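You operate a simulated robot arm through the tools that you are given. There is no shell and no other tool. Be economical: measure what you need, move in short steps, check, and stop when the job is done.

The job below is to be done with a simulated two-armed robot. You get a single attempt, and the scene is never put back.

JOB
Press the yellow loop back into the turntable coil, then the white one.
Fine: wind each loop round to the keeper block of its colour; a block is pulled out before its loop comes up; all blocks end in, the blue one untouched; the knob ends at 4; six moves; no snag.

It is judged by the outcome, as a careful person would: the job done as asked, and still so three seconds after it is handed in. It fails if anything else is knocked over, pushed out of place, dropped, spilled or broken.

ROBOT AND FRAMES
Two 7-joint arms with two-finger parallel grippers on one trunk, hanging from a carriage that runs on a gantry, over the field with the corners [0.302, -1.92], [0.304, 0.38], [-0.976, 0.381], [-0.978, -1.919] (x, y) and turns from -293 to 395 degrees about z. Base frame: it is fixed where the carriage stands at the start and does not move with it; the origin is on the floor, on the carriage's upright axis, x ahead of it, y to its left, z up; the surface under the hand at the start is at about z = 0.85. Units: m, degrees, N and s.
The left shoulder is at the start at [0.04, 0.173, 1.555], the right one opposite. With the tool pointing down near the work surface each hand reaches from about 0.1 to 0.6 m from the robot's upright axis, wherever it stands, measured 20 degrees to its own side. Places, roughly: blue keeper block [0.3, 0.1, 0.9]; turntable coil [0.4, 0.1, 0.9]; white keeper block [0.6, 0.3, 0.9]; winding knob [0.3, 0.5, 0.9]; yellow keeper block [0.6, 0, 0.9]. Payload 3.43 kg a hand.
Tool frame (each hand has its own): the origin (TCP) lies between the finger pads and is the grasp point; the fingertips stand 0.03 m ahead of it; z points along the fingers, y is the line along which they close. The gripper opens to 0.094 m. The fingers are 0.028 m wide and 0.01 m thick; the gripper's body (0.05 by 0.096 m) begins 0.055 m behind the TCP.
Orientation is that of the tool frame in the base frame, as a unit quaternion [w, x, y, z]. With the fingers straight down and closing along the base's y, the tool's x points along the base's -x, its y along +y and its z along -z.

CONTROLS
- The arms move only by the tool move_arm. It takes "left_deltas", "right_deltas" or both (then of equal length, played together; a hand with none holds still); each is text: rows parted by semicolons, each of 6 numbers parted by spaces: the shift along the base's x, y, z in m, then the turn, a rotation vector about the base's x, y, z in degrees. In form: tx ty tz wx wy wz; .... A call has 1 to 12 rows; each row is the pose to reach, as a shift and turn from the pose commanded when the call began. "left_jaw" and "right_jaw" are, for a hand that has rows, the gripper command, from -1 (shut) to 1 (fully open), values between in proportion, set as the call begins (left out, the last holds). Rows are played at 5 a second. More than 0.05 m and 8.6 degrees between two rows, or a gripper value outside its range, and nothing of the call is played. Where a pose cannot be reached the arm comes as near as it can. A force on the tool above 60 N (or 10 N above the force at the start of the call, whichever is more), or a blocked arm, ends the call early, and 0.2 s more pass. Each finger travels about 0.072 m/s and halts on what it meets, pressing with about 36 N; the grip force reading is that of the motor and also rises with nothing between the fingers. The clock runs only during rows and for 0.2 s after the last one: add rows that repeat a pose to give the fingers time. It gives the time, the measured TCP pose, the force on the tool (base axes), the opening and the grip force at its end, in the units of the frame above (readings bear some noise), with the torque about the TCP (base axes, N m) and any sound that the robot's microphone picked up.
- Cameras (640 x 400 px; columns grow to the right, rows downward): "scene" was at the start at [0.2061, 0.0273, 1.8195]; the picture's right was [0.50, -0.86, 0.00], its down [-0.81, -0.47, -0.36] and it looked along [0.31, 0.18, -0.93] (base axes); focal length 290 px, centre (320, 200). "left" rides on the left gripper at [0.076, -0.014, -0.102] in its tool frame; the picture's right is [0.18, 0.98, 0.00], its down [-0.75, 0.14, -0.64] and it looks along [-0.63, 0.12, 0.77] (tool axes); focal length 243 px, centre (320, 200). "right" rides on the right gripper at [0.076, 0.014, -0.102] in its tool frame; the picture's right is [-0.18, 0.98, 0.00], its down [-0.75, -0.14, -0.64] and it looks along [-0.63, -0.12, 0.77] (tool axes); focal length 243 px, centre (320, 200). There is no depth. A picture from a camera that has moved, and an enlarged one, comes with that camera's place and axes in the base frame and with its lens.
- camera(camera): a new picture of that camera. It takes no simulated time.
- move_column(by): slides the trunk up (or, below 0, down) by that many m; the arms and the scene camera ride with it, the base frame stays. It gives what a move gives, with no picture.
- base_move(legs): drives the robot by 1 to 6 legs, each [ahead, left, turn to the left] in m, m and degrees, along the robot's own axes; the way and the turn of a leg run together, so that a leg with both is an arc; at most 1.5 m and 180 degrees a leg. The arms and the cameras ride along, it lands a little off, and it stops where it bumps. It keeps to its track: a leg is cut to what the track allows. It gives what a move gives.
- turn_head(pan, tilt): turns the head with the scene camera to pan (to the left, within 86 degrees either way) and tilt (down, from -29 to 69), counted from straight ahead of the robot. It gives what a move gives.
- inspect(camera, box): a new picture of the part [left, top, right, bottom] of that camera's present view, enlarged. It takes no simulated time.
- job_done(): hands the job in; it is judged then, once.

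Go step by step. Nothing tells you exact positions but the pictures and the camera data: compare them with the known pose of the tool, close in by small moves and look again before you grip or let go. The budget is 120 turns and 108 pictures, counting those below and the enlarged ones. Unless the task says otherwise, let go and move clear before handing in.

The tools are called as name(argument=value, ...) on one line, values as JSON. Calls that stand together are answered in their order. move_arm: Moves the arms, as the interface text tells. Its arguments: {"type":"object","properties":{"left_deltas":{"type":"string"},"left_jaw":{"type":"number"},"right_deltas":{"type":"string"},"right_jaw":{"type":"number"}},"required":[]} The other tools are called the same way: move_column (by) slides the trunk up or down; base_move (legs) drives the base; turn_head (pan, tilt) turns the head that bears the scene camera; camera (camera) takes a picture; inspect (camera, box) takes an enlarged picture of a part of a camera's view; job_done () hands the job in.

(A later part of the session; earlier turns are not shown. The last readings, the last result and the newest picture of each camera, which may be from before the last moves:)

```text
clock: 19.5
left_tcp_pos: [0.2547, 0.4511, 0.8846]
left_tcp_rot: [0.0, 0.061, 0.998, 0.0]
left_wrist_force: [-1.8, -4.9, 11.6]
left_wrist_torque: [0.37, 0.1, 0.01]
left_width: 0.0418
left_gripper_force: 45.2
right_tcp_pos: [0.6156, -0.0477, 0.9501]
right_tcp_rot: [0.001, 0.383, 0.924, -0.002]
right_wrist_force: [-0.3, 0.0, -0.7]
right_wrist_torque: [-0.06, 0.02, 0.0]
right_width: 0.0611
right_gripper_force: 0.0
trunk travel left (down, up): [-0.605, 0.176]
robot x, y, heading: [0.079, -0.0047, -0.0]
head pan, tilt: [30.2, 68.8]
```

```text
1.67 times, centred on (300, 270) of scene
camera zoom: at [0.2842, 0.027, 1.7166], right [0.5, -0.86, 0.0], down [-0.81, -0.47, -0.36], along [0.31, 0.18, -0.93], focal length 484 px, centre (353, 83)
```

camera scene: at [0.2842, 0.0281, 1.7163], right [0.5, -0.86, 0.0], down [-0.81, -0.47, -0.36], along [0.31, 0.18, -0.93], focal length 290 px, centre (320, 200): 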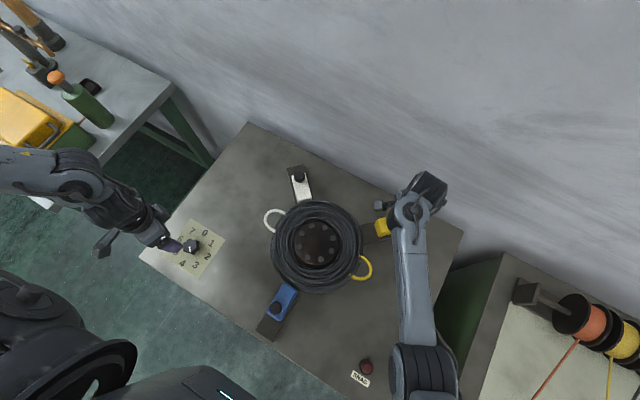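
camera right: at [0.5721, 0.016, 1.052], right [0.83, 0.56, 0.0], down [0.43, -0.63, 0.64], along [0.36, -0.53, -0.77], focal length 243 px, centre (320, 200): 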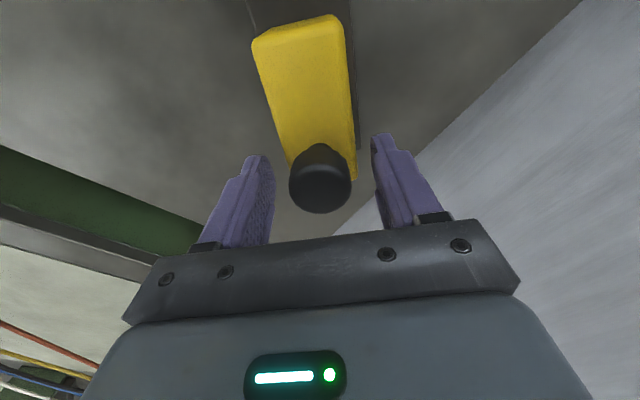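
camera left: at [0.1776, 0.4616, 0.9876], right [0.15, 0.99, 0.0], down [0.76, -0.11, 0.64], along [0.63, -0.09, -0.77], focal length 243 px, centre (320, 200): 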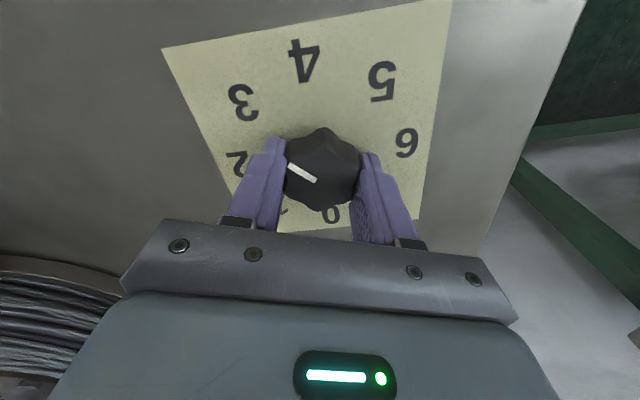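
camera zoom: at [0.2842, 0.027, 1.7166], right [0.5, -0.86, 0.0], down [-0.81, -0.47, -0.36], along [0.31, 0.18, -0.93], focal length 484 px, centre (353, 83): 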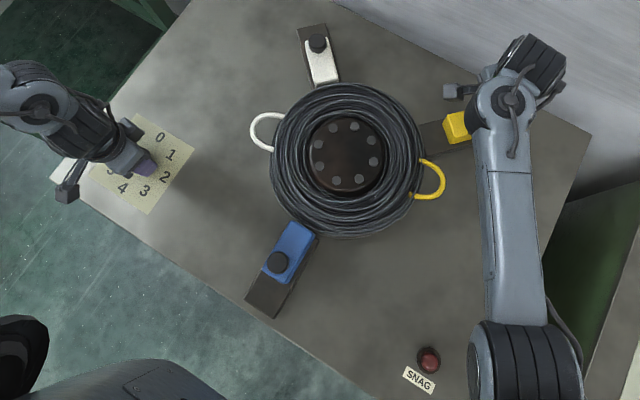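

The coil follows counter-clockwise: the yellow loop moves toward its block. Continuing to a total of 45°.

move_arm(left_deltas="0 0 0 0 0 5; 0 0 0 0 0 10; 0 0 0 0 0 15; 0 0 0 0 0 20; 0 0 0 0 0 25; 0 0 0 0 0 29; 0 0 0 0 0 33; 0 0 0 0 0 33")

inspect(camera="scene", box=[150, 150, 450, 390])

camera(camera="left")

```text
clock: 21.3
left_tcp_pos: [0.2538, 0.4503, 0.8846]
left_tcp_rot: [0.0, -0.226, 0.974, 0.0]
left_wrist_force: [-5.2, -9.5, 35.6]
left_wrist_torque: [0.22, -0.26, 0.02]
left_width: 0.0419
left_gripper_force: 44.9
right_tcp_pos: [0.6157, -0.0471, 0.9498]
right_tcp_rot: [0.0, 0.383, 0.924, -0.002]
right_wrist_force: [0.5, 0.0, 0.4]
right_wrist_torque: [0.01, -0.01, 0.01]
right_width: 0.0609
right_gripper_force: 0.1
trunk travel left (down, up): [-0.605, 0.176]
robot x, y, heading: [0.0773, 0.0025, -0.0]
head pan, tilt: [30.2, 68.8]
```

```text
1.67 times, centred on (300, 270) of scene
camera zoom: at [0.2841, 0.0273, 1.7166], right [0.5, -0.86, 0.0], down [-0.81, -0.47, -0.36], along [0.31, 0.18, -0.93], focal length 484 px, centre (353, 83)
```

zoom: 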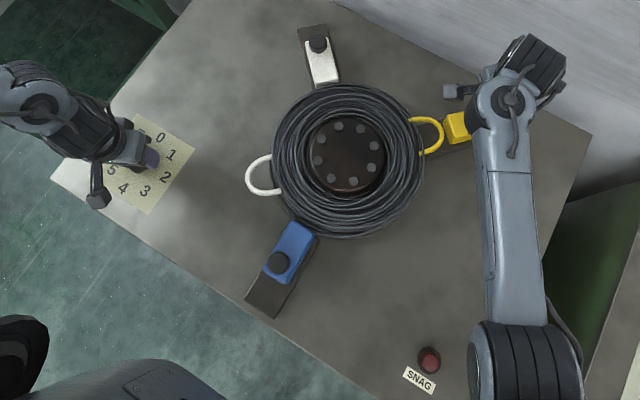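

```text
69 pictures are left
camera left: at [0.1921, 0.4047, 0.9876], right [-0.6, 0.8, 0.0], down [0.62, 0.46, 0.64], along [0.51, 0.38, -0.77], focal length 243 px, centre (320, 200)
```

left: 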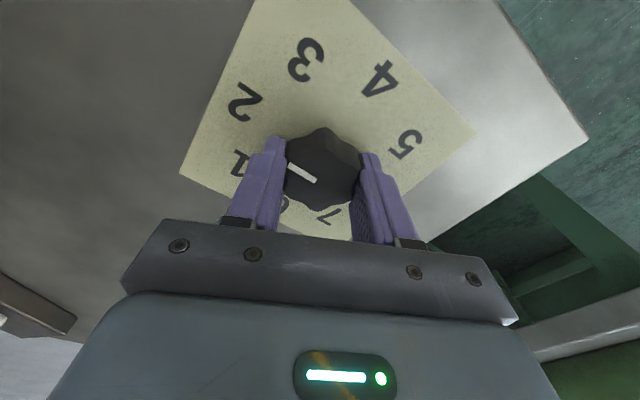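

Yellow loop is now in line with its block and the knob is at 2. Keeping the knob held, I grip the yellow block again and push it inward.

move_arm(right_deltas="0 0 0 0 0 0; 0 0 0 0 0 0; 0 0 0 0 0 0", right_jaw=-1)

move_arm(right_deltas="-0.003 0.003 0 0 0 0; -0.006 0.006 0 0 0 0; -0.009 0.009 0 0 0 0; -0.012 0.012 0 0 0 0; -0.015 0.015 0 0 0 0; -0.018 0.018 0 0 0 0; -0.021 0.021 0 0 0 0; -0.024 0.024 0 0 0 0; -0.027 0.027 0 0 0 0; -0.030 0.030 0 0 0 0; -0.033 0.033 0 0 0 0; -0.033 0.033 0 0 0 0")

camera(camera="right")

inspect(camera="scene", box=[150, 150, 450, 390])

```text
clock: 22.1
left_tcp_pos: [0.2553, 0.451, 0.8847]
left_tcp_rot: [-0.002, -0.224, 0.975, 0.0]
left_wrist_force: [-5.7, -11.8, 36.3]
left_wrist_torque: [0.05, 0.4, 0.03]
left_width: 0.0419
left_gripper_force: 45.2
right_tcp_pos: [0.6159, -0.0464, 0.9497]
right_tcp_rot: [0.001, 0.383, 0.924, -0.001]
right_wrist_force: [2.8, 4.2, -1.9]
right_wrist_torque: [-0.11, -0.41, -0.23]
right_width: 0.0438
right_gripper_force: 45.1
trunk travel left (down, up): [-0.605, 0.176]
robot x, y, heading: [0.0783, 0.0009, -0.1]
head pan, tilt: [30.2, 68.8]
```

```text
clock: 24.7
left_tcp_pos: [0.2544, 0.4514, 0.8841]
left_tcp_rot: [-0.001, -0.224, 0.975, 0.0]
left_wrist_force: [-9.5, -14.3, 28.6]
left_wrist_torque: [0.25, 0.14, 0.0]
left_width: 0.0418
left_gripper_force: 45.0
right_tcp_pos: [0.5813, -0.0135, 0.9505]
right_tcp_rot: [0.0, 0.383, 0.924, -0.001]
right_wrist_force: [6.9, 8.2, -0.7]
right_wrist_torque: [-0.12, -0.55, -0.26]
right_width: 0.0436
right_gripper_force: 44.5
trunk travel left (down, up): [-0.605, 0.176]
robot x, y, heading: [0.0791, -0.0029, 0.1]
head pan, tilt: [30.2, 68.8]
```

```text
68 pictures are left
camera right: at [0.5386, 0.0504, 1.052], right [0.83, 0.56, 0.0], down [0.43, -0.63, 0.64], along [0.36, -0.53, -0.77], focal length 243 px, centre (320, 200)
```

right: 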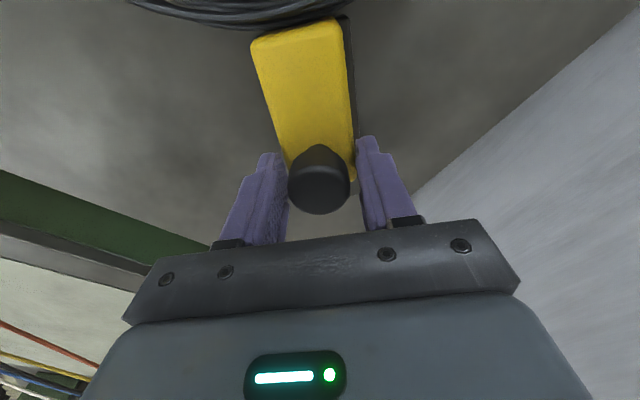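

```text
1.67 times, centred on (300, 270) of scene
camera zoom: at [0.2843, 0.0275, 1.7165], right [0.5, -0.86, 0.0], down [-0.81, -0.47, -0.36], along [0.31, 0.18, -0.93], focal length 484 px, centre (353, 83)
```

zoom: 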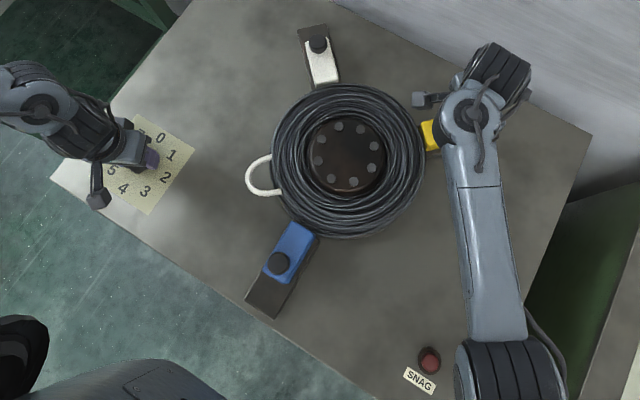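

The yellow loop has disappeared into the coil and the block is about home. A few more millimetres to seat it at the stop.

move_arm(right_deltas="-0.002 0.002 0 0 0 0; -0.004 0.004 0 0 0 0; -0.004 0.004 0 0 0 0")

camera(camera="right")

```text
clock: 25.5
left_tcp_pos: [0.2545, 0.4517, 0.8851]
left_tcp_rot: [-0.002, -0.223, 0.975, 0.0]
left_wrist_force: [-19.7, -8.9, 36.9]
left_wrist_torque: [-0.32, -0.18, 0.01]
left_width: 0.0417
left_gripper_force: 45.3
right_tcp_pos: [0.5801, -0.0133, 0.9491]
right_tcp_rot: [0.002, 0.383, 0.924, -0.002]
right_wrist_force: [27.6, -2.3, -13.0]
right_wrist_torque: [0.21, -0.23, 0.49]
right_width: 0.0435
right_gripper_force: 44.9
trunk travel left (down, up): [-0.605, 0.176]
robot x, y, heading: [0.0801, 0.0021, -0.1]
head pan, tilt: [30.2, 68.8]
```

```text
66 pictures are left
camera right: at [0.5369, 0.0522, 1.0517], right [0.83, 0.56, 0.0], down [0.43, -0.63, 0.65], along [0.36, -0.53, -0.76], focal length 243 px, centre (320, 200)
```

right: 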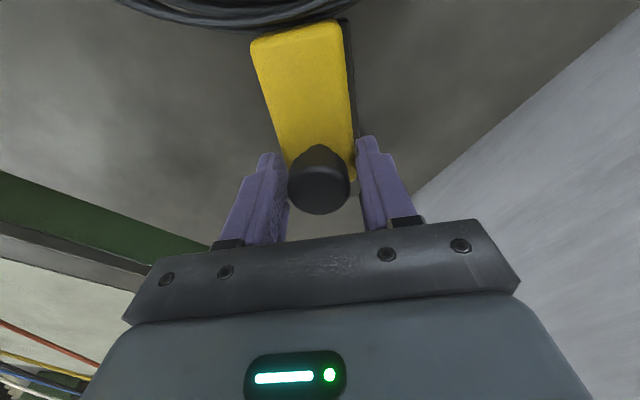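

Seated (resistance ~28 N with no motion). I ease off, open both grippers and lift both hands clear.

move_arm(right_deltas="0.003 -0.003 0 0 0 0; 0.003 -0.003 0 0 0 0; 0.003 -0.003 0 0 0 0")

move_arm(right_deltas="0 0 0 0 0 0; 0 0 0 0 0 0; 0 0 0 0 0 0", left_deltas="0 0 0 0 0 0; 0 0 0 0 0 0; 0 0 0 0 0 0", right_jaw=0.4, left_jaw=0.7)

move_arm(right_deltas="0 0 0.015 0 0 0; 0 0 0.03 0 0 0; 0 0 0.05 0 0 0; 0 0 0.07 0 0 0; 0 0 0.09 0 0 0; 0 0 0.11 0 0 0; 0 0 0.11 0 0 0", left_deltas="0 0 0.015 0 0 0; 0 0 0.03 0 0 0; 0 0 0.05 0 0 0; 0 0 0.07 0 0 0; 0 0 0.09 0 0 0; 0 0 0.12 0 0 0; 0 0 0.12 0 0 0")

camera(camera="scene")

camera(camera="left")

camera(camera="right")

```text
clock: 26.3
left_tcp_pos: [0.2557, 0.4513, 0.8849]
left_tcp_rot: [0.0, -0.225, 0.974, -0.001]
left_wrist_force: [-9.7, -11.0, 19.7]
left_wrist_torque: [0.0, 0.91, 0.0]
left_width: 0.0417
left_gripper_force: 45.1
right_tcp_pos: [0.5809, -0.0133, 0.9498]
right_tcp_rot: [0.0, 0.383, 0.924, -0.001]
right_wrist_force: [5.5, 7.5, 4.9]
right_wrist_torque: [0.04, -0.77, -0.58]
right_width: 0.0435
right_gripper_force: 45.4
trunk travel left (down, up): [-0.605, 0.176]
robot x, y, heading: [0.0759, 0.0009, -0.2]
head pan, tilt: [30.2, 68.8]
```

```text
clock: 27.1
left_tcp_pos: [0.2557, 0.4508, 0.8845]
left_tcp_rot: [0.0, -0.225, 0.974, 0.001]
left_wrist_force: [-0.1, -0.4, 0.7]
left_wrist_torque: [0.02, -0.04, 0.01]
left_width: 0.08
left_gripper_force: 0.1
right_tcp_pos: [0.5801, -0.014, 0.9497]
right_tcp_rot: [0.0, 0.382, 0.924, -0.001]
right_wrist_force: [-0.6, 0.4, 0.1]
right_wrist_torque: [0.0, -0.01, -0.02]
right_width: 0.0659
right_gripper_force: 0.1
trunk travel left (down, up): [-0.605, 0.176]
robot x, y, heading: [0.0765, -0.004, 0.2]
head pan, tilt: [30.2, 68.8]
```

```text
clock: 28.7
left_tcp_pos: [0.2551, 0.4499, 1.0054]
left_tcp_rot: [-0.001, -0.225, 0.974, 0.0]
left_wrist_force: [0.1, -0.1, 0.0]
left_wrist_torque: [-0.02, 0.0, -0.03]
left_width: 0.0797
left_gripper_force: 0.0
right_tcp_pos: [0.5811, -0.0136, 1.0599]
right_tcp_rot: [0.0, 0.383, 0.924, -0.003]
right_wrist_force: [-0.1, -0.5, -0.5]
right_wrist_torque: [0.01, -0.01, 0.01]
right_width: 0.0655
right_gripper_force: 0.0
trunk travel left (down, up): [-0.605, 0.176]
robot x, y, heading: [0.0782, 0.0004, -0.1]
head pan, tilt: [30.2, 68.8]
```

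```text
65 pictures are left
camera scene: at [0.2841, 0.0271, 1.7165], right [0.5, -0.86, 0.0], down [-0.81, -0.47, -0.36], along [0.31, 0.18, -0.93], focal length 290 px, centre (320, 200)
```

scene: 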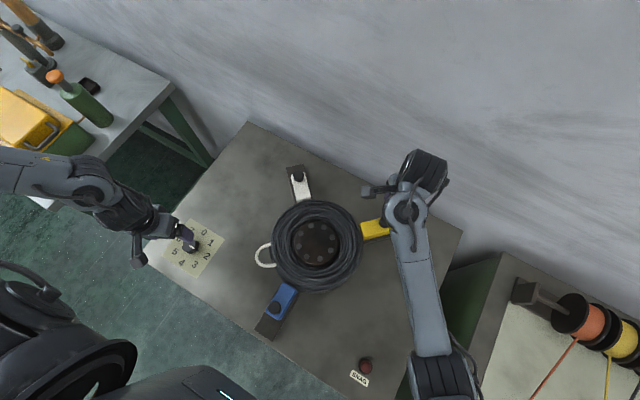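

```text
64 pictures are left
camera left: at [0.1925, 0.4042, 1.1077], right [-0.6, 0.8, 0.0], down [0.62, 0.46, 0.64], along [0.51, 0.38, -0.77], focal length 243 px, centre (320, 200)
```

left: 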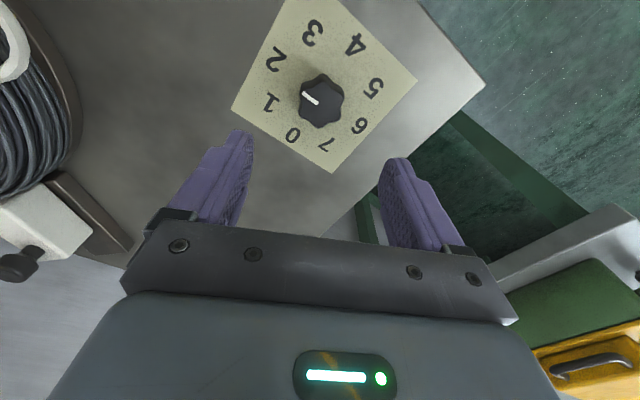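

```text
63 pictures are left
camera right: at [0.5378, 0.0499, 1.1619], right [0.83, 0.56, 0.0], down [0.43, -0.63, 0.64], along [0.36, -0.53, -0.77], focal length 243 px, centre (320, 200)
```

right: 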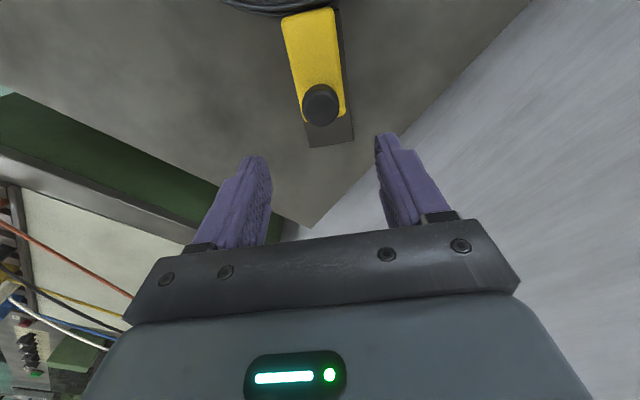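

Knob sits at 2, yellow block is in. Now the left hand travels high to above the white block, yaw +45°.

move_arm(left_deltas="0.02 -0.01 0.03 0 0 2; 0.05 -0.025 0.055 0 0 4; 0.085 -0.045 0.065 0 0 6; 0.12 -0.065 0.065 0 0 8; 0.155 -0.085 0.065 0 0 10; 0.19 -0.105 0.065 0 0 12; 0.225 -0.125 0.065 0 0 14; 0.26 -0.145 0.065 0 0 16; 0.295 -0.165 0.065 0 0 18; 0.323 -0.18 0.065 0 0 19; 0.323 -0.18 0.065 0 0 19", left_jaw=0.4)

camera(camera="left")

camera(camera="scene")

```text
clock: 31.1
left_tcp_pos: [0.5941, 0.2857, 1.0577]
left_tcp_rot: [0.0, -0.382, 0.924, 0.0]
left_wrist_force: [-0.2, 0.4, 0.3]
left_wrist_torque: [0.01, 0.01, 0.01]
left_width: 0.0661
left_gripper_force: 0.1
left hand out of reach, approached as far as the arm can: row 6, 7, 8, 9, 10, 11
right_tcp_pos: [0.5814, -0.0137, 1.0604]
right_tcp_rot: [0.001, 0.383, 0.924, -0.002]
right_wrist_force: [0.0, -0.1, -0.6]
right_wrist_torque: [0.03, -0.01, 0.04]
right_width: 0.0658
right_gripper_force: 0.1
trunk travel left (down, up): [-0.605, 0.176]
robot x, y, heading: [0.0786, -0.0011, -0.0]
head pan, tilt: [30.2, 68.8]
```

```text
62 pictures are left
camera left: at [0.5495, 0.2229, 1.1598], right [-0.82, 0.57, 0.0], down [0.44, 0.63, 0.64], along [0.36, 0.53, -0.77], focal length 243 px, centre (320, 200)
```

left: 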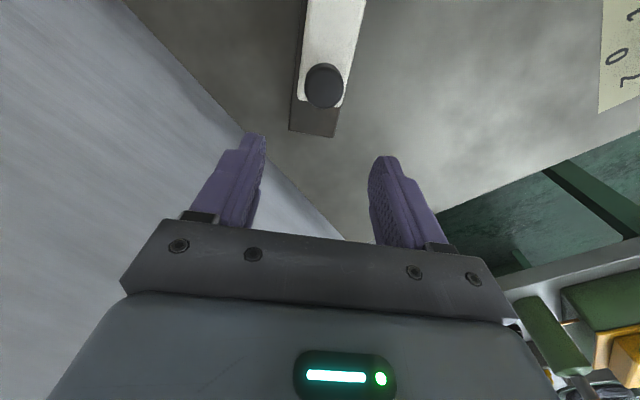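

```text
61 pictures are left
camera scene: at [0.2841, 0.0272, 1.7165], right [0.5, -0.86, 0.0], down [-0.81, -0.47, -0.36], along [0.31, 0.18, -0.93], focal length 290 px, centre (320, 200)
```

scene: 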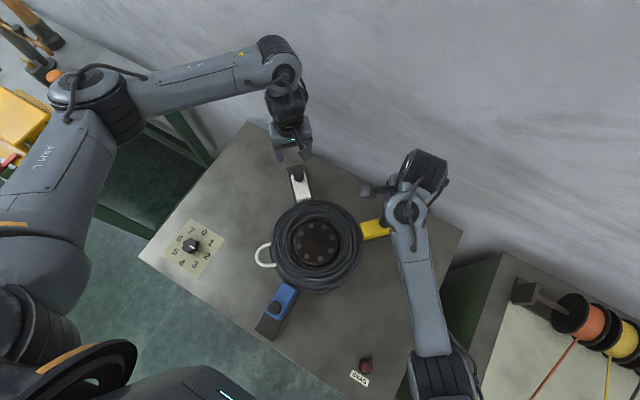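

The left arm cannot take that pose from here (too far off to the side). The mirrored stance worked on the right, so I'll retract both hands, raise the trunk, and shift the carriage left.

move_arm(left_deltas="-0.01 0 0.02 0 0 0; -0.04 0 0.04 0 0 -3; -0.07 0.005 0.05 0 0 -6; -0.1 0.01 0.05 0 0 -9; -0.13 0.01 0.05 0 0 -12; -0.16 0.01 0.05 0 0 -15; -0.19 0.01 0.05 0 0 -18; -0.19 0.01 0.05 0 0 -19", right_deltas="-0.01 -0.02 0.02 0 0 5; -0.03 -0.05 0.04 0 0 10; -0.05 -0.08 0.06 0 0 15; -0.07 -0.11 0.08 0 0 20; -0.09 -0.14 0.09 0 0 25; -0.11 -0.17 0.09 0 0 30; -0.13 -0.2 0.09 0 0 37; -0.13 -0.22 0.09 0 0 45")

move_column(by=0.1)

camera(camera="scene")

```text
clock: 32.8
left_tcp_pos: [0.4148, 0.3196, 1.0939]
left_tcp_rot: [0.001, -0.228, 0.974, -0.002]
left_wrist_force: [0.6, 0.2, 0.4]
left_wrist_torque: [0.0, 0.04, 0.0]
left_width: 0.0658
left_gripper_force: 0.1
left hand out of reach, approached as far as the arm can: row 1, 2, 3, 4, 5, 6, 7, 8
right_tcp_pos: [0.3587, -0.2076, 1.0612]
right_tcp_rot: [0.006, 0.091, 0.996, 0.0]
right_wrist_force: [8.1, 32.5, -21.2]
right_wrist_torque: [-4.52, -0.99, -2.88]
right_width: 0.0657
right_gripper_force: 0.0
right hand out of reach, approached as far as the arm can: row 2, 3, 4, 5, 6, 7, 8
trunk travel left (down, up): [-0.605, 0.176]
robot x, y, heading: [0.0791, -0.0001, -0.0]
head pan, tilt: [30.2, 68.8]
stopped in row 8 (right hand): the force on the tool passed its limit at 222 N (the readings are from after the stop); the commanded pose is now the measured one
```

```text
clock: 33.7
left_tcp_pos: [0.4118, 0.3207, 1.1549]
left_tcp_rot: [-0.001, -0.228, 0.974, -0.001]
left_wrist_force: [0.3, -0.3, -0.6]
left_wrist_torque: [0.01, -0.04, -0.02]
left_width: 0.0658
left_gripper_force: 0.0
right_tcp_pos: [0.3554, -0.2068, 1.1219]
right_tcp_rot: [0.003, 0.091, 0.996, -0.001]
right_wrist_force: [2.1, 17.5, -10.3]
right_wrist_torque: [-2.46, -0.47, -1.58]
right_width: 0.066
right_gripper_force: 0.0
trunk travel left (down, up): [-0.665, 0.116]
robot x, y, heading: [0.078, -0.0006, -0.2]
head pan, tilt: [30.2, 68.8]
stopped: the force on the tool passed its limit at 60 N (the readings are from after the stop); the commanded pose is now the measured one
```

```text
60 pictures are left
camera scene: at [0.2841, 0.0273, 1.7775], right [0.5, -0.86, 0.0], down [-0.81, -0.47, -0.36], along [0.31, 0.18, -0.93], focal length 290 px, centre (320, 200)
```

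scene: 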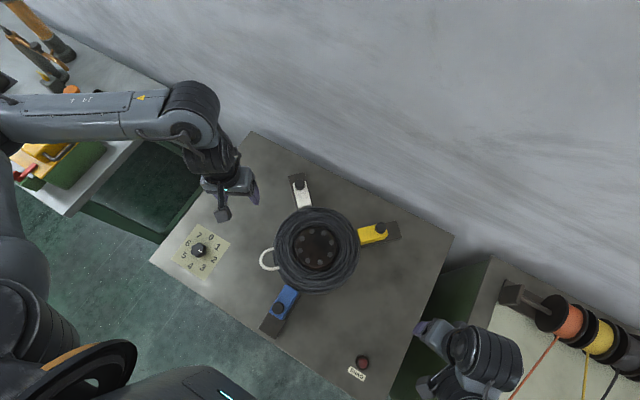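

The right hand ran into something on its way back (likely its own arm folding). I stop and look around it before moving anything.

turn_head(pan=-30, tilt=60)

camera(camera="scene")

camera(camera="right")

```text
clock: 35.0
left_tcp_pos: [0.4122, 0.3201, 1.1538]
left_tcp_rot: [-0.001, -0.227, 0.974, -0.001]
left_wrist_force: [0.7, 0.5, 1.1]
left_wrist_torque: [0.01, -0.03, 0.0]
left_width: 0.0658
left_gripper_force: 0.1
right_tcp_pos: [0.356, -0.2069, 1.1207]
right_tcp_rot: [0.003, 0.091, 0.996, 0.0]
right_wrist_force: [3.8, 31.2, -21.7]
right_wrist_torque: [-4.37, -1.49, -2.73]
right_width: 0.0658
right_gripper_force: 0.2
trunk travel left (down, up): [-0.665, 0.116]
robot x, y, heading: [0.0795, -0.0001, -0.1]
head pan, tilt: [-30.0, 60.0]
```

```text
59 pictures are left
camera scene: at [0.2935, -0.0341, 1.7862], right [-0.5, -0.87, 0.0], down [-0.75, 0.43, -0.5], along [0.43, -0.25, -0.87], focal length 290 px, centre (320, 200)
```

scene: 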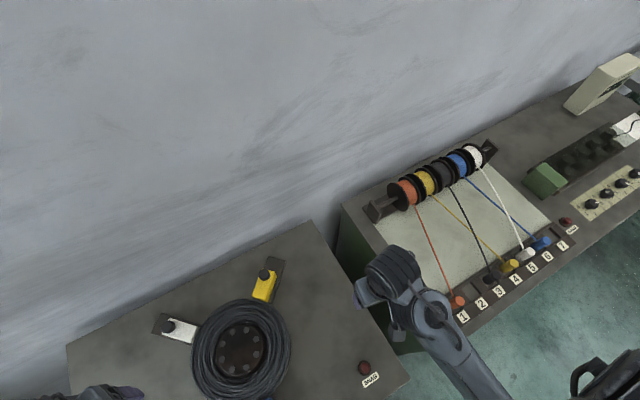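

```text
58 pictures are left
camera right: at [0.2834, -0.1796, 1.223], right [0.36, 0.93, 0.0], down [0.71, -0.27, 0.65], along [0.6, -0.23, -0.76], focal length 243 px, centre (320, 200)
```

right: 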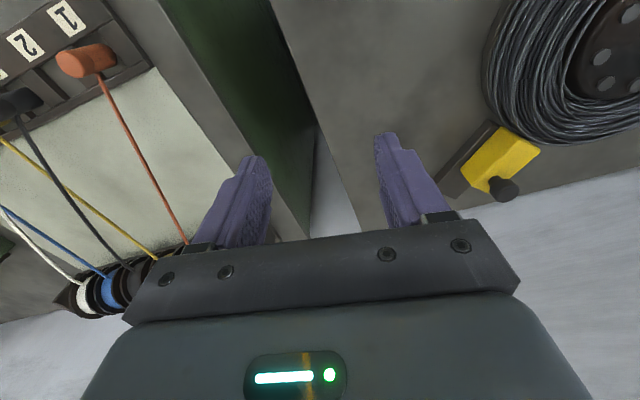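

Everything on the benches looks intact; the hand is apparently pressing on its own arm (pushed toward +y). I move it gently forward and left to free it.

move_arm(right_deltas="0.01 0.01 0 0 0 0; 0.02 0.02 0 0 0 0; 0.03 0.03 0 0 0 0; 0.045 0.045 0 0 0 0; 0.06 0.06 0 0 0 0; 0.06 0.06 0 0 0 0")

camera(camera="scene")

```text
clock: 36.4
left_tcp_pos: [0.4123, 0.3208, 1.1531]
left_tcp_rot: [-0.002, -0.228, 0.974, -0.001]
left_wrist_force: [-0.5, -0.4, -0.6]
left_wrist_torque: [0.0, 0.01, -0.01]
left_width: 0.066
left_gripper_force: 0.1
right_tcp_pos: [0.4008, -0.1617, 1.1133]
right_tcp_rot: [0.004, 0.09, 0.996, -0.001]
right_wrist_force: [-0.3, 0.6, 0.0]
right_wrist_torque: [0.0, -0.02, -0.02]
right_width: 0.0655
right_gripper_force: 0.0
right hand out of reach, approached as far as the arm can: row 2, 3, 4, 5, 6
trunk travel left (down, up): [-0.665, 0.116]
robot x, y, heading: [0.0782, -0.0006, 0.1]
head pan, tilt: [-30.0, 60.0]
```

```text
57 pictures are left
camera scene: at [0.2936, -0.0341, 1.7863], right [-0.5, -0.87, 0.0], down [-0.75, 0.43, -0.5], along [0.43, -0.25, -0.87], focal length 290 px, centre (320, 200)
```

scene: 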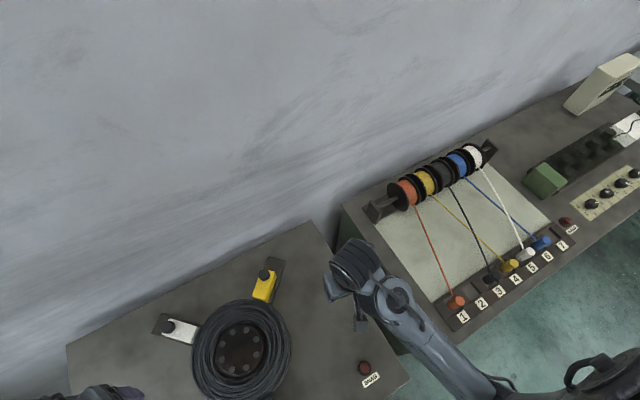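

Freed, no contact force. The best plan: keep arm configurations near ones that worked and shift the carriage left ~0.18 m. First I check the left side for clearance.

turn_head(pan=75, tilt=35)

camera(camera="scene")

```text
clock: 38.2
left_tcp_pos: [0.4121, 0.3192, 1.1544]
left_tcp_rot: [-0.002, -0.228, 0.974, 0.0]
left_wrist_force: [1.5, -0.2, -0.6]
left_wrist_torque: [-0.02, 0.0, -0.01]
left_width: 0.0657
left_gripper_force: 0.0
right_tcp_pos: [0.399, -0.1615, 1.1137]
right_tcp_rot: [0.004, 0.091, 0.996, -0.002]
right_wrist_force: [-0.3, 0.1, -0.5]
right_wrist_torque: [-0.02, 0.05, -0.01]
right_width: 0.0658
right_gripper_force: 0.0
trunk travel left (down, up): [-0.665, 0.116]
robot x, y, heading: [0.074, 0.0022, -0.0]
head pan, tilt: [75.0, 35.0]
```

```text
56 pictures are left
camera scene: at [0.2587, 0.0843, 1.8205], right [0.97, -0.26, 0.0], down [-0.15, -0.55, -0.82], along [0.21, 0.79, -0.57], focal length 290 px, centre (320, 200)
```

scene: 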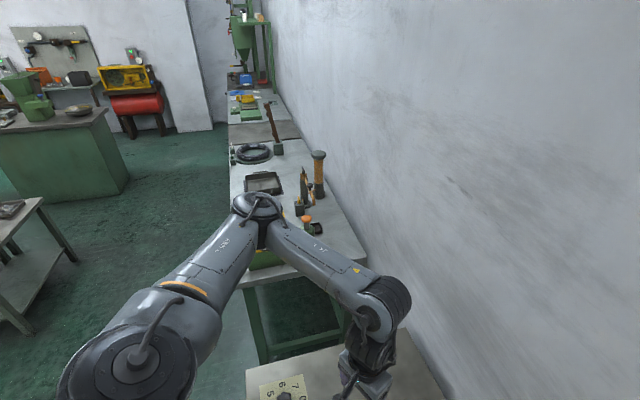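

The left elbow is high (~1.38 m), above everything on that bench. Shifting the carriage 0.18 m left, then looking down again.

base_move(legs=[[0, 0.18, 0]])

turn_head(pan=10, tilt=69)

camera(camera="scene")

```text
clock: 39.7
left_tcp_pos: [0.4124, 0.4996, 1.1534]
left_tcp_rot: [-0.001, -0.227, 0.974, 0.0]
left_wrist_force: [0.3, 0.3, -0.2]
left_wrist_torque: [-0.01, 0.01, 0.01]
left_width: 0.0657
left_gripper_force: 0.1
right_tcp_pos: [0.3998, 0.0184, 1.1133]
right_tcp_rot: [0.004, 0.091, 0.996, 0.0]
right_wrist_force: [0.0, -0.2, -0.3]
right_wrist_torque: [-0.01, -0.01, -0.02]
right_width: 0.0657
right_gripper_force: 0.1
trunk travel left (down, up): [-0.665, 0.116]
robot x, y, heading: [0.0771, 0.1797, -0.1]
head pan, tilt: [75.0, 35.0]
```

```text
clock: 41.0
left_tcp_pos: [0.4115, 0.4997, 1.1534]
left_tcp_rot: [-0.001, -0.228, 0.974, 0.0]
left_wrist_force: [-0.2, 0.2, 0.0]
left_wrist_torque: [-0.04, 0.03, 0.04]
left_width: 0.0658
left_gripper_force: 0.0
right_tcp_pos: [0.3984, 0.0172, 1.1127]
right_tcp_rot: [0.004, 0.091, 0.996, -0.001]
right_wrist_force: [-0.6, -1.7, 0.9]
right_wrist_torque: [-0.04, 0.02, 0.01]
right_width: 0.0659
right_gripper_force: 0.1
trunk travel left (down, up): [-0.665, 0.116]
robot x, y, heading: [0.0757, 0.1777, -0.3]
head pan, tilt: [10.0, 68.8]
```

```text
55 pictures are left
camera scene: at [0.2911, 0.1886, 1.7769], right [0.17, -0.98, 0.0], down [-0.92, -0.16, -0.36], along [0.36, 0.06, -0.93], focal length 290 px, centre (320, 200)
```

scene: 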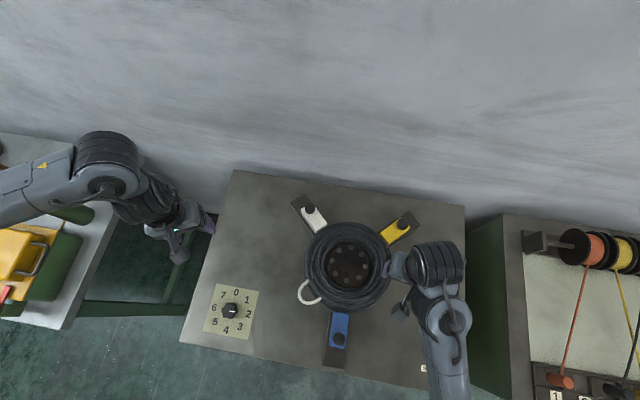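

Carriage shifted; the knob still reads 2 and all is in place. Moving the left hand over the white block.

move_arm(left_deltas="0.018 -0.025 0 0 0 2; 0.037 -0.05 0 0 0 4; 0.055 -0.076 0 0 0 6; 0.074 -0.102 0 0 0 8; 0.092 -0.128 0 0 0 10; 0.11 -0.153 -0.01 0 0 12; 0.129 -0.179 -0.025 0 0 14; 0.147 -0.204 -0.04 0 0 17; 0.166 -0.23 -0.05 0 0 19; 0.166 -0.23 -0.05 0 0 19")

camera(camera="left")

camera(camera="scene")

```text
clock: 43.2
left_tcp_pos: [0.6265, 0.2752, 1.0595]
left_tcp_rot: [-0.001, -0.385, 0.923, -0.001]
left_wrist_force: [0.5, 0.5, 0.2]
left_wrist_torque: [0.02, 0.0, 0.02]
left_width: 0.0656
left_gripper_force: 0.0
left hand out of reach, approached as far as the arm can: row 1, 2, 3, 4, 5, 6, 7, 8, 9, 10
right_tcp_pos: [0.3993, 0.0179, 1.112]
right_tcp_rot: [0.004, 0.09, 0.996, 0.0]
right_wrist_force: [0.1, 0.6, 0.4]
right_wrist_torque: [0.01, -0.02, -0.01]
right_width: 0.0657
right_gripper_force: 0.1
trunk travel left (down, up): [-0.665, 0.116]
robot x, y, heading: [0.076, 0.1797, -0.0]
head pan, tilt: [10.0, 68.8]
```

```text
54 pictures are left
camera left: at [0.5828, 0.2118, 1.1628], right [-0.83, 0.56, 0.0], down [0.43, 0.64, 0.64], along [0.36, 0.53, -0.77], focal length 243 px, centre (320, 200)
```

left: 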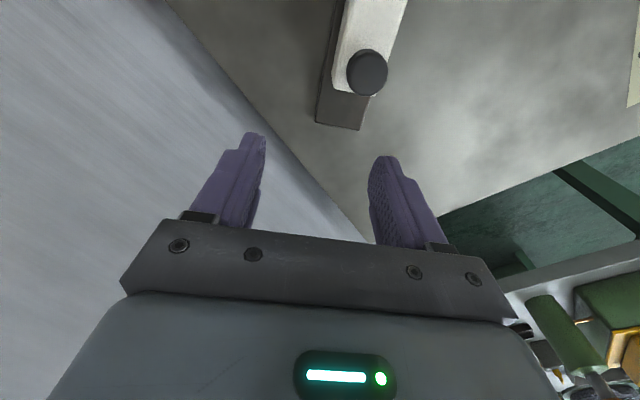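

```text
53 pictures are left
camera scene: at [0.2911, 0.1887, 1.7768], right [0.17, -0.99, 0.0], down [-0.92, -0.16, -0.36], along [0.36, 0.06, -0.93], focal length 290 px, centre (320, 200)
```

scene: 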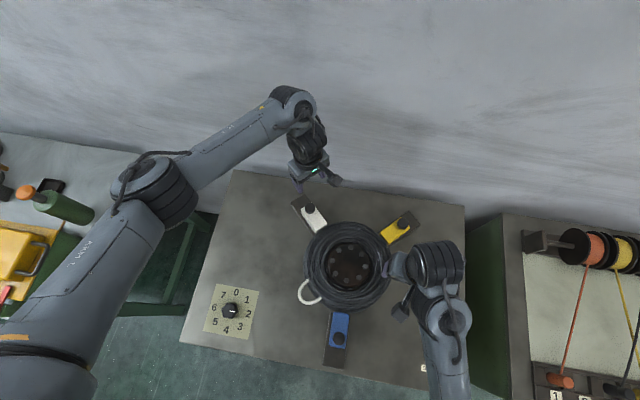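

The arm seems limited when the hand is too high/close; going lower may fit. I command z 1.04 directly over the white peg.

move_arm(left_deltas="0 0 -0.02 0 0 0; 0 0 -0.04 0 0 0; 0 0 -0.06 0 0 0; 0 0 -0.06 0 0 0")

camera(camera="left")

```text
clock: 44.2
left_tcp_pos: [0.6263, 0.2759, 1.0008]
left_tcp_rot: [-0.001, -0.385, 0.923, -0.001]
left_wrist_force: [1.1, -0.1, 0.3]
left_wrist_torque: [-0.01, 0.0, -0.02]
left_width: 0.0657
left_gripper_force: 0.0
right_tcp_pos: [0.3996, 0.0183, 1.1128]
right_tcp_rot: [0.005, 0.091, 0.996, -0.001]
right_wrist_force: [-0.4, -0.7, 0.1]
right_wrist_torque: [-0.01, 0.01, -0.01]
right_width: 0.0655
right_gripper_force: 0.1
trunk travel left (down, up): [-0.665, 0.116]
robot x, y, heading: [0.0796, 0.1851, 0.1]
head pan, tilt: [10.0, 68.8]
```

```text
52 pictures are left
camera left: at [0.5826, 0.2114, 1.1041], right [-0.83, 0.56, 0.0], down [0.43, 0.64, 0.64], along [0.36, 0.53, -0.77], focal length 243 px, centre (320, 200)
```

left: 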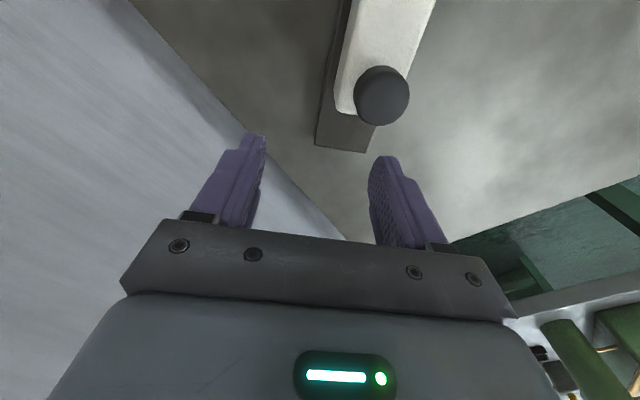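

Reached exactly in z this time (the command base is the measured pose). The white peg triangulates to (0.577, 0.270). Shifting horizontally onto it.

move_arm(left_deltas="-0.012 -0.001 0.005 0 0 0; -0.024 -0.003 0.01 0 0 0; -0.036 -0.005 0.01 0 0 0; -0.048 -0.006 0.01 0 0 0; -0.048 -0.006 0.01 0 0 0", left_jaw=0.7)

camera(camera="left")

```text
clock: 45.5
left_tcp_pos: [0.5775, 0.2698, 1.0112]
left_tcp_rot: [-0.002, -0.385, 0.923, -0.001]
left_wrist_force: [-0.1, 0.2, 0.9]
left_wrist_torque: [-0.01, -0.01, -0.02]
left_width: 0.0798
left_gripper_force: 0.1
right_tcp_pos: [0.3989, 0.0172, 1.1136]
right_tcp_rot: [0.004, 0.091, 0.996, -0.001]
right_wrist_force: [-0.6, -0.1, -0.4]
right_wrist_torque: [-0.03, -0.03, -0.03]
right_width: 0.0657
right_gripper_force: 0.0
trunk travel left (down, up): [-0.665, 0.116]
robot x, y, heading: [0.0736, 0.179, 0.2]
head pan, tilt: [10.0, 68.8]
```

```text
51 pictures are left
camera left: at [0.5342, 0.2061, 1.1137], right [-0.83, 0.56, 0.0], down [0.43, 0.64, 0.64], along [0.36, 0.53, -0.77], focal length 243 px, centre (320, 200)
```

left: 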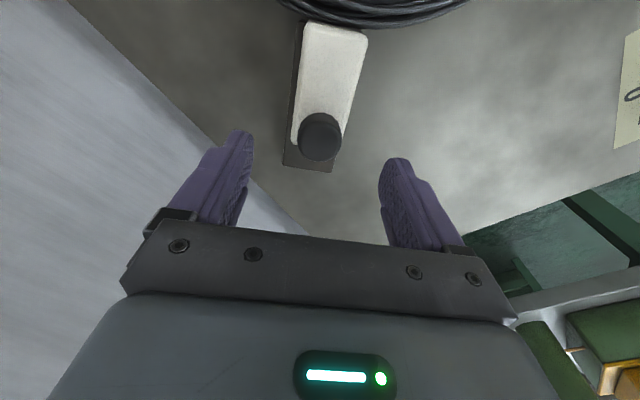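

Centred above the white peg. Descending 6 cm with the column, then checking.

move_column(by=-0.061)

camera(camera="left")

```text
clock: 46.5
left_tcp_pos: [0.5788, 0.2697, 0.9496]
left_tcp_rot: [-0.001, -0.386, 0.923, -0.002]
left_wrist_force: [-0.7, -0.4, -0.6]
left_wrist_torque: [-0.01, 0.03, 0.01]
left_width: 0.0797
left_gripper_force: 0.1
right_tcp_pos: [0.3999, 0.0182, 1.0518]
right_tcp_rot: [0.005, 0.09, 0.996, -0.001]
right_wrist_force: [0.3, -0.2, 0.4]
right_wrist_torque: [0.03, 0.02, 0.02]
right_width: 0.0658
right_gripper_force: 0.1
trunk travel left (down, up): [-0.604, 0.177]
robot x, y, heading: [0.0806, 0.1752, 0.0]
head pan, tilt: [10.0, 68.8]
```

```text
50 pictures are left
camera left: at [0.5346, 0.2061, 1.0529], right [-0.83, 0.56, 0.0], down [0.43, 0.64, 0.64], along [0.36, 0.53, -0.77], focal length 243 px, centre (320, 200)
```

left: 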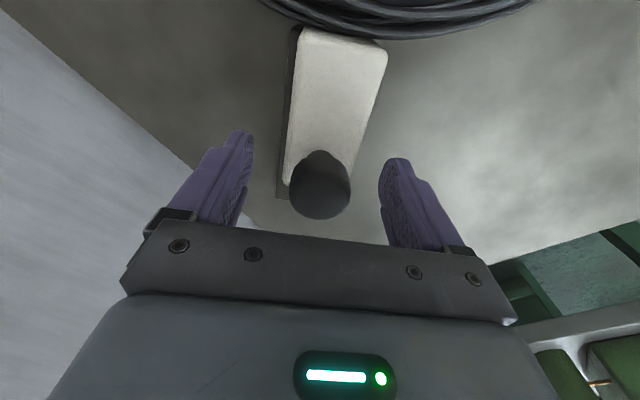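

Aligned. Closing on the white block and then pulling it out along +45°.

move_arm(left_deltas="0 0 0 0 0 0; 0 0 0 0 0 0; 0 0 0 0 0 0; 0 0 0 0 0 0", left_jaw=-1)

move_arm(left_deltas="0.003 0.003 0 0 0 0; 0.006 0.006 0 0 0 0; 0.009 0.009 0 0 0 0; 0.012 0.012 0 0 0 0; 0.015 0.015 0 0 0 0; 0.018 0.018 0 0 0 0; 0.021 0.021 0 0 0 0; 0.024 0.024 0 0 0 0; 0.027 0.027 0 0 0 0; 0.030 0.030 0 0 0 0; 0.034 0.034 0 0 0 0; 0.034 0.034 0 0 0 0")

camera(camera="left")

```text
clock: 47.5
left_tcp_pos: [0.5777, 0.2682, 0.9502]
left_tcp_rot: [-0.002, -0.384, 0.923, -0.002]
left_wrist_force: [0.2, -0.2, -0.1]
left_wrist_torque: [-0.09, 0.09, -0.87]
left_width: 0.0437
left_gripper_force: 44.8
right_tcp_pos: [0.3995, 0.0181, 1.0517]
right_tcp_rot: [0.004, 0.091, 0.996, 0.001]
right_wrist_force: [0.2, -0.9, 0.4]
right_wrist_torque: [-0.02, 0.01, 0.06]
right_width: 0.0657
right_gripper_force: 0.1
trunk travel left (down, up): [-0.604, 0.177]
robot x, y, heading: [0.0806, 0.1801, -0.3]
head pan, tilt: [10.0, 68.8]
```

```text
clock: 50.1
left_tcp_pos: [0.6121, 0.305, 0.9489]
left_tcp_rot: [0.0, -0.386, 0.923, -0.002]
left_wrist_force: [3.0, 0.5, 1.7]
left_wrist_torque: [-0.58, 0.85, -1.43]
left_width: 0.0437
left_gripper_force: 44.6
right_tcp_pos: [0.4009, 0.0175, 1.0518]
right_tcp_rot: [0.005, 0.09, 0.996, -0.001]
right_wrist_force: [0.3, -1.4, 0.2]
right_wrist_torque: [0.0, 0.03, -0.03]
right_width: 0.0661
right_gripper_force: 0.0
trunk travel left (down, up): [-0.604, 0.177]
robot x, y, heading: [0.0784, 0.177, -0.1]
head pan, tilt: [10.0, 68.8]
```

```text
49 pictures are left
camera left: at [0.5688, 0.2405, 1.0527], right [-0.83, 0.56, 0.0], down [0.43, 0.64, 0.64], along [0.36, 0.53, -0.77], focal length 243 px, centre (320, 200)
```

left: 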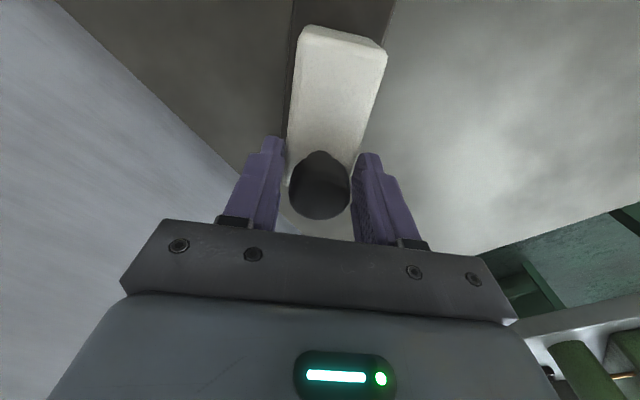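

Pulled 48 mm smoothly. A small nudge to feel for the stop.

move_arm(left_deltas="0.002 0.002 0 0 0 0; 0.004 0.004 0 0 0 0; 0.004 0.004 0 0 0 0")

```text
clock: 50.9
left_tcp_pos: [0.6137, 0.3056, 0.9491]
left_tcp_rot: [-0.002, -0.384, 0.923, -0.003]
left_wrist_force: [-20.2, -7.8, 27.8]
left_wrist_torque: [0.29, 0.25, -0.63]
left_width: 0.0439
left_gripper_force: 45.3
right_tcp_pos: [0.3982, 0.017, 1.0514]
right_tcp_rot: [0.004, 0.091, 0.996, 0.0]
right_wrist_force: [-0.1, 0.2, -0.5]
right_wrist_torque: [-0.02, -0.01, 0.02]
right_width: 0.0658
right_gripper_force: 0.1
trunk travel left (down, up): [-0.604, 0.177]
robot x, y, heading: [0.0759, 0.1783, 0.0]
head pan, tilt: [10.0, 68.8]
```

Stop confirmed. Ease off, open, and lift clear with the column.

move_arm(left_deltas="-0.003 -0.003 0 0 0 0; -0.004 -0.004 0 0 0 0; -0.004 -0.004 0 0 0 0")

move_arm(left_deltas="0 0 0 0 0 0; 0 0 0 0 0 0; 0 0 0 0 0 0", left_jaw=0.7)

move_column(by=0.07)

camera(camera="left")

inspect(camera="scene", box=[180, 160, 480, 390])

```text
clock: 51.7
left_tcp_pos: [0.6127, 0.3039, 0.9502]
left_tcp_rot: [0.001, -0.386, 0.923, 0.0]
left_wrist_force: [2.4, 0.2, 2.1]
left_wrist_torque: [0.26, -0.15, -1.57]
left_width: 0.0438
left_gripper_force: 45.1
right_tcp_pos: [0.4008, 0.0191, 1.053]
right_tcp_rot: [0.005, 0.092, 0.996, -0.001]
right_wrist_force: [0.4, 0.4, 0.2]
right_wrist_torque: [-0.01, -0.03, -0.02]
right_width: 0.0657
right_gripper_force: 0.0
trunk travel left (down, up): [-0.604, 0.177]
robot x, y, heading: [0.0771, 0.1819, 0.0]
head pan, tilt: [10.0, 68.8]
```

```text
clock: 52.5
left_tcp_pos: [0.6131, 0.3038, 0.9498]
left_tcp_rot: [-0.001, -0.385, 0.923, -0.001]
left_wrist_force: [0.3, 0.4, 0.4]
left_wrist_torque: [0.0, -0.02, -0.01]
left_width: 0.0798
left_gripper_force: 0.0
right_tcp_pos: [0.3999, 0.0172, 1.0516]
right_tcp_rot: [0.004, 0.09, 0.996, 0.0]
right_wrist_force: [-0.3, 0.5, 0.3]
right_wrist_torque: [-0.01, -0.01, 0.04]
right_width: 0.0656
right_gripper_force: 0.1
trunk travel left (down, up): [-0.604, 0.177]
robot x, y, heading: [0.0767, 0.1816, -0.2]
head pan, tilt: [10.0, 68.8]
```

```text
clock: 53.5
left_tcp_pos: [0.6123, 0.3035, 1.0192]
left_tcp_rot: [-0.001, -0.385, 0.923, -0.002]
left_wrist_force: [-0.1, 0.2, 0.0]
left_wrist_torque: [0.0, 0.02, 0.0]
left_width: 0.0797
left_gripper_force: 0.0
right_tcp_pos: [0.3995, 0.0182, 1.1225]
right_tcp_rot: [0.003, 0.092, 0.996, 0.0]
right_wrist_force: [-0.3, -0.1, 0.0]
right_wrist_torque: [0.02, 0.01, -0.01]
right_width: 0.0661
right_gripper_force: 0.0
trunk travel left (down, up): [-0.674, 0.107]
robot x, y, heading: [0.0771, 0.1833, -0.0]
head pan, tilt: [10.0, 68.8]
```

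```text
48 pictures are left
camera left: at [0.5681, 0.2399, 1.1225], right [-0.83, 0.56, 0.0], down [0.43, 0.64, 0.64], along [0.36, 0.53, -0.77], focal length 243 px, centre (320, 200)
```

left: 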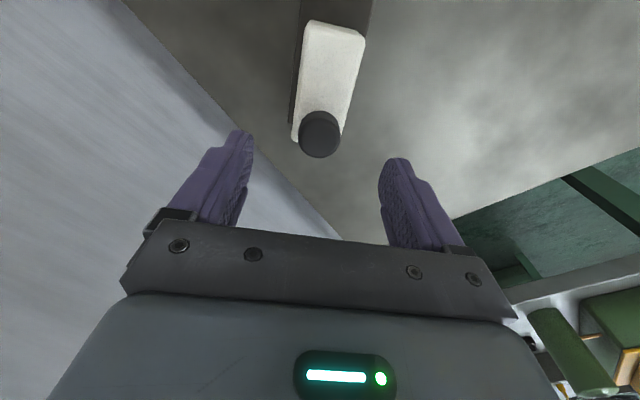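

```text
1.74 times, centred on (330, 275) of scene
camera zoom: at [0.291, 0.1886, 1.7858], right [0.17, -0.99, 0.0], down [-0.92, -0.16, -0.36], along [0.36, 0.06, -0.93], focal length 505 px, centre (303, 70)
```

zoom: 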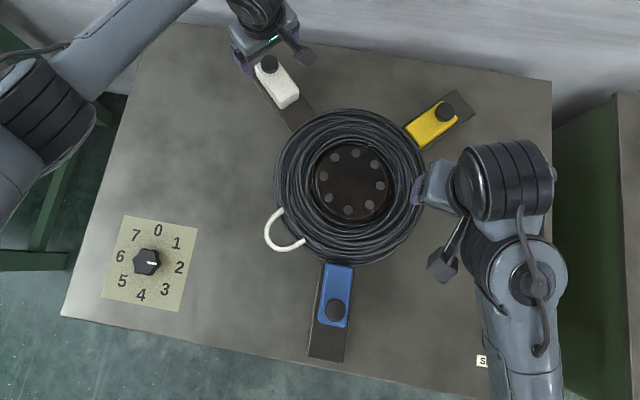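

White block is out, white loop waits at 135°, knob at 2. Moving the left hand low and directly toward the knob.

move_arm(left_deltas="-0.02 0.02 0 0 0 -2; -0.055 0.04 -0.01 0 0 -4; -0.09 0.06 -0.02 0 0 -6; -0.125 0.08 -0.03 0 0 -8; -0.16 0.1 -0.04 0 0 -10; -0.195 0.115 -0.04 0 0 -12; -0.195 0.115 -0.04 0 0 -12")

camera(camera="scene")

```text
clock: 55.1
left_tcp_pos: [0.4186, 0.4204, 0.9782]
left_tcp_rot: [-0.001, -0.285, 0.958, -0.002]
left_wrist_force: [-1.1, 0.4, 0.8]
left_wrist_torque: [0.03, 0.03, -0.01]
left_width: 0.0799
left_gripper_force: 0.0
right_tcp_pos: [0.3999, 0.0185, 1.1225]
right_tcp_rot: [0.004, 0.09, 0.996, 0.0]
right_wrist_force: [0.1, -0.4, -0.8]
right_wrist_torque: [0.02, 0.02, 0.01]
right_width: 0.0658
right_gripper_force: 0.1
trunk travel left (down, up): [-0.674, 0.107]
robot x, y, heading: [0.0771, 0.1784, -0.1]
head pan, tilt: [10.0, 68.8]
```

```text
46 pictures are left
camera scene: at [0.2912, 0.1885, 1.7859], right [0.17, -0.99, 0.0], down [-0.92, -0.16, -0.36], along [0.36, 0.06, -0.93], focal length 290 px, centre (320, 200)
```

scene: 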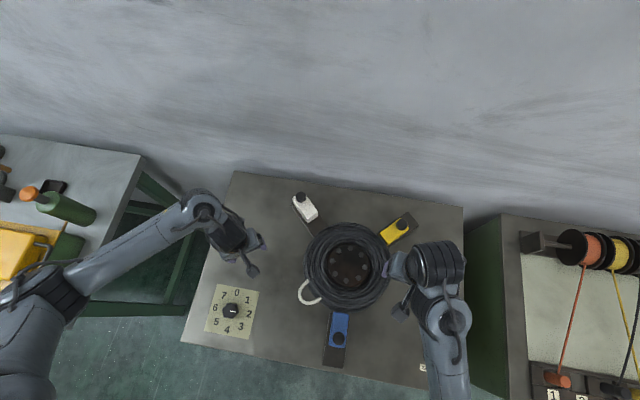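

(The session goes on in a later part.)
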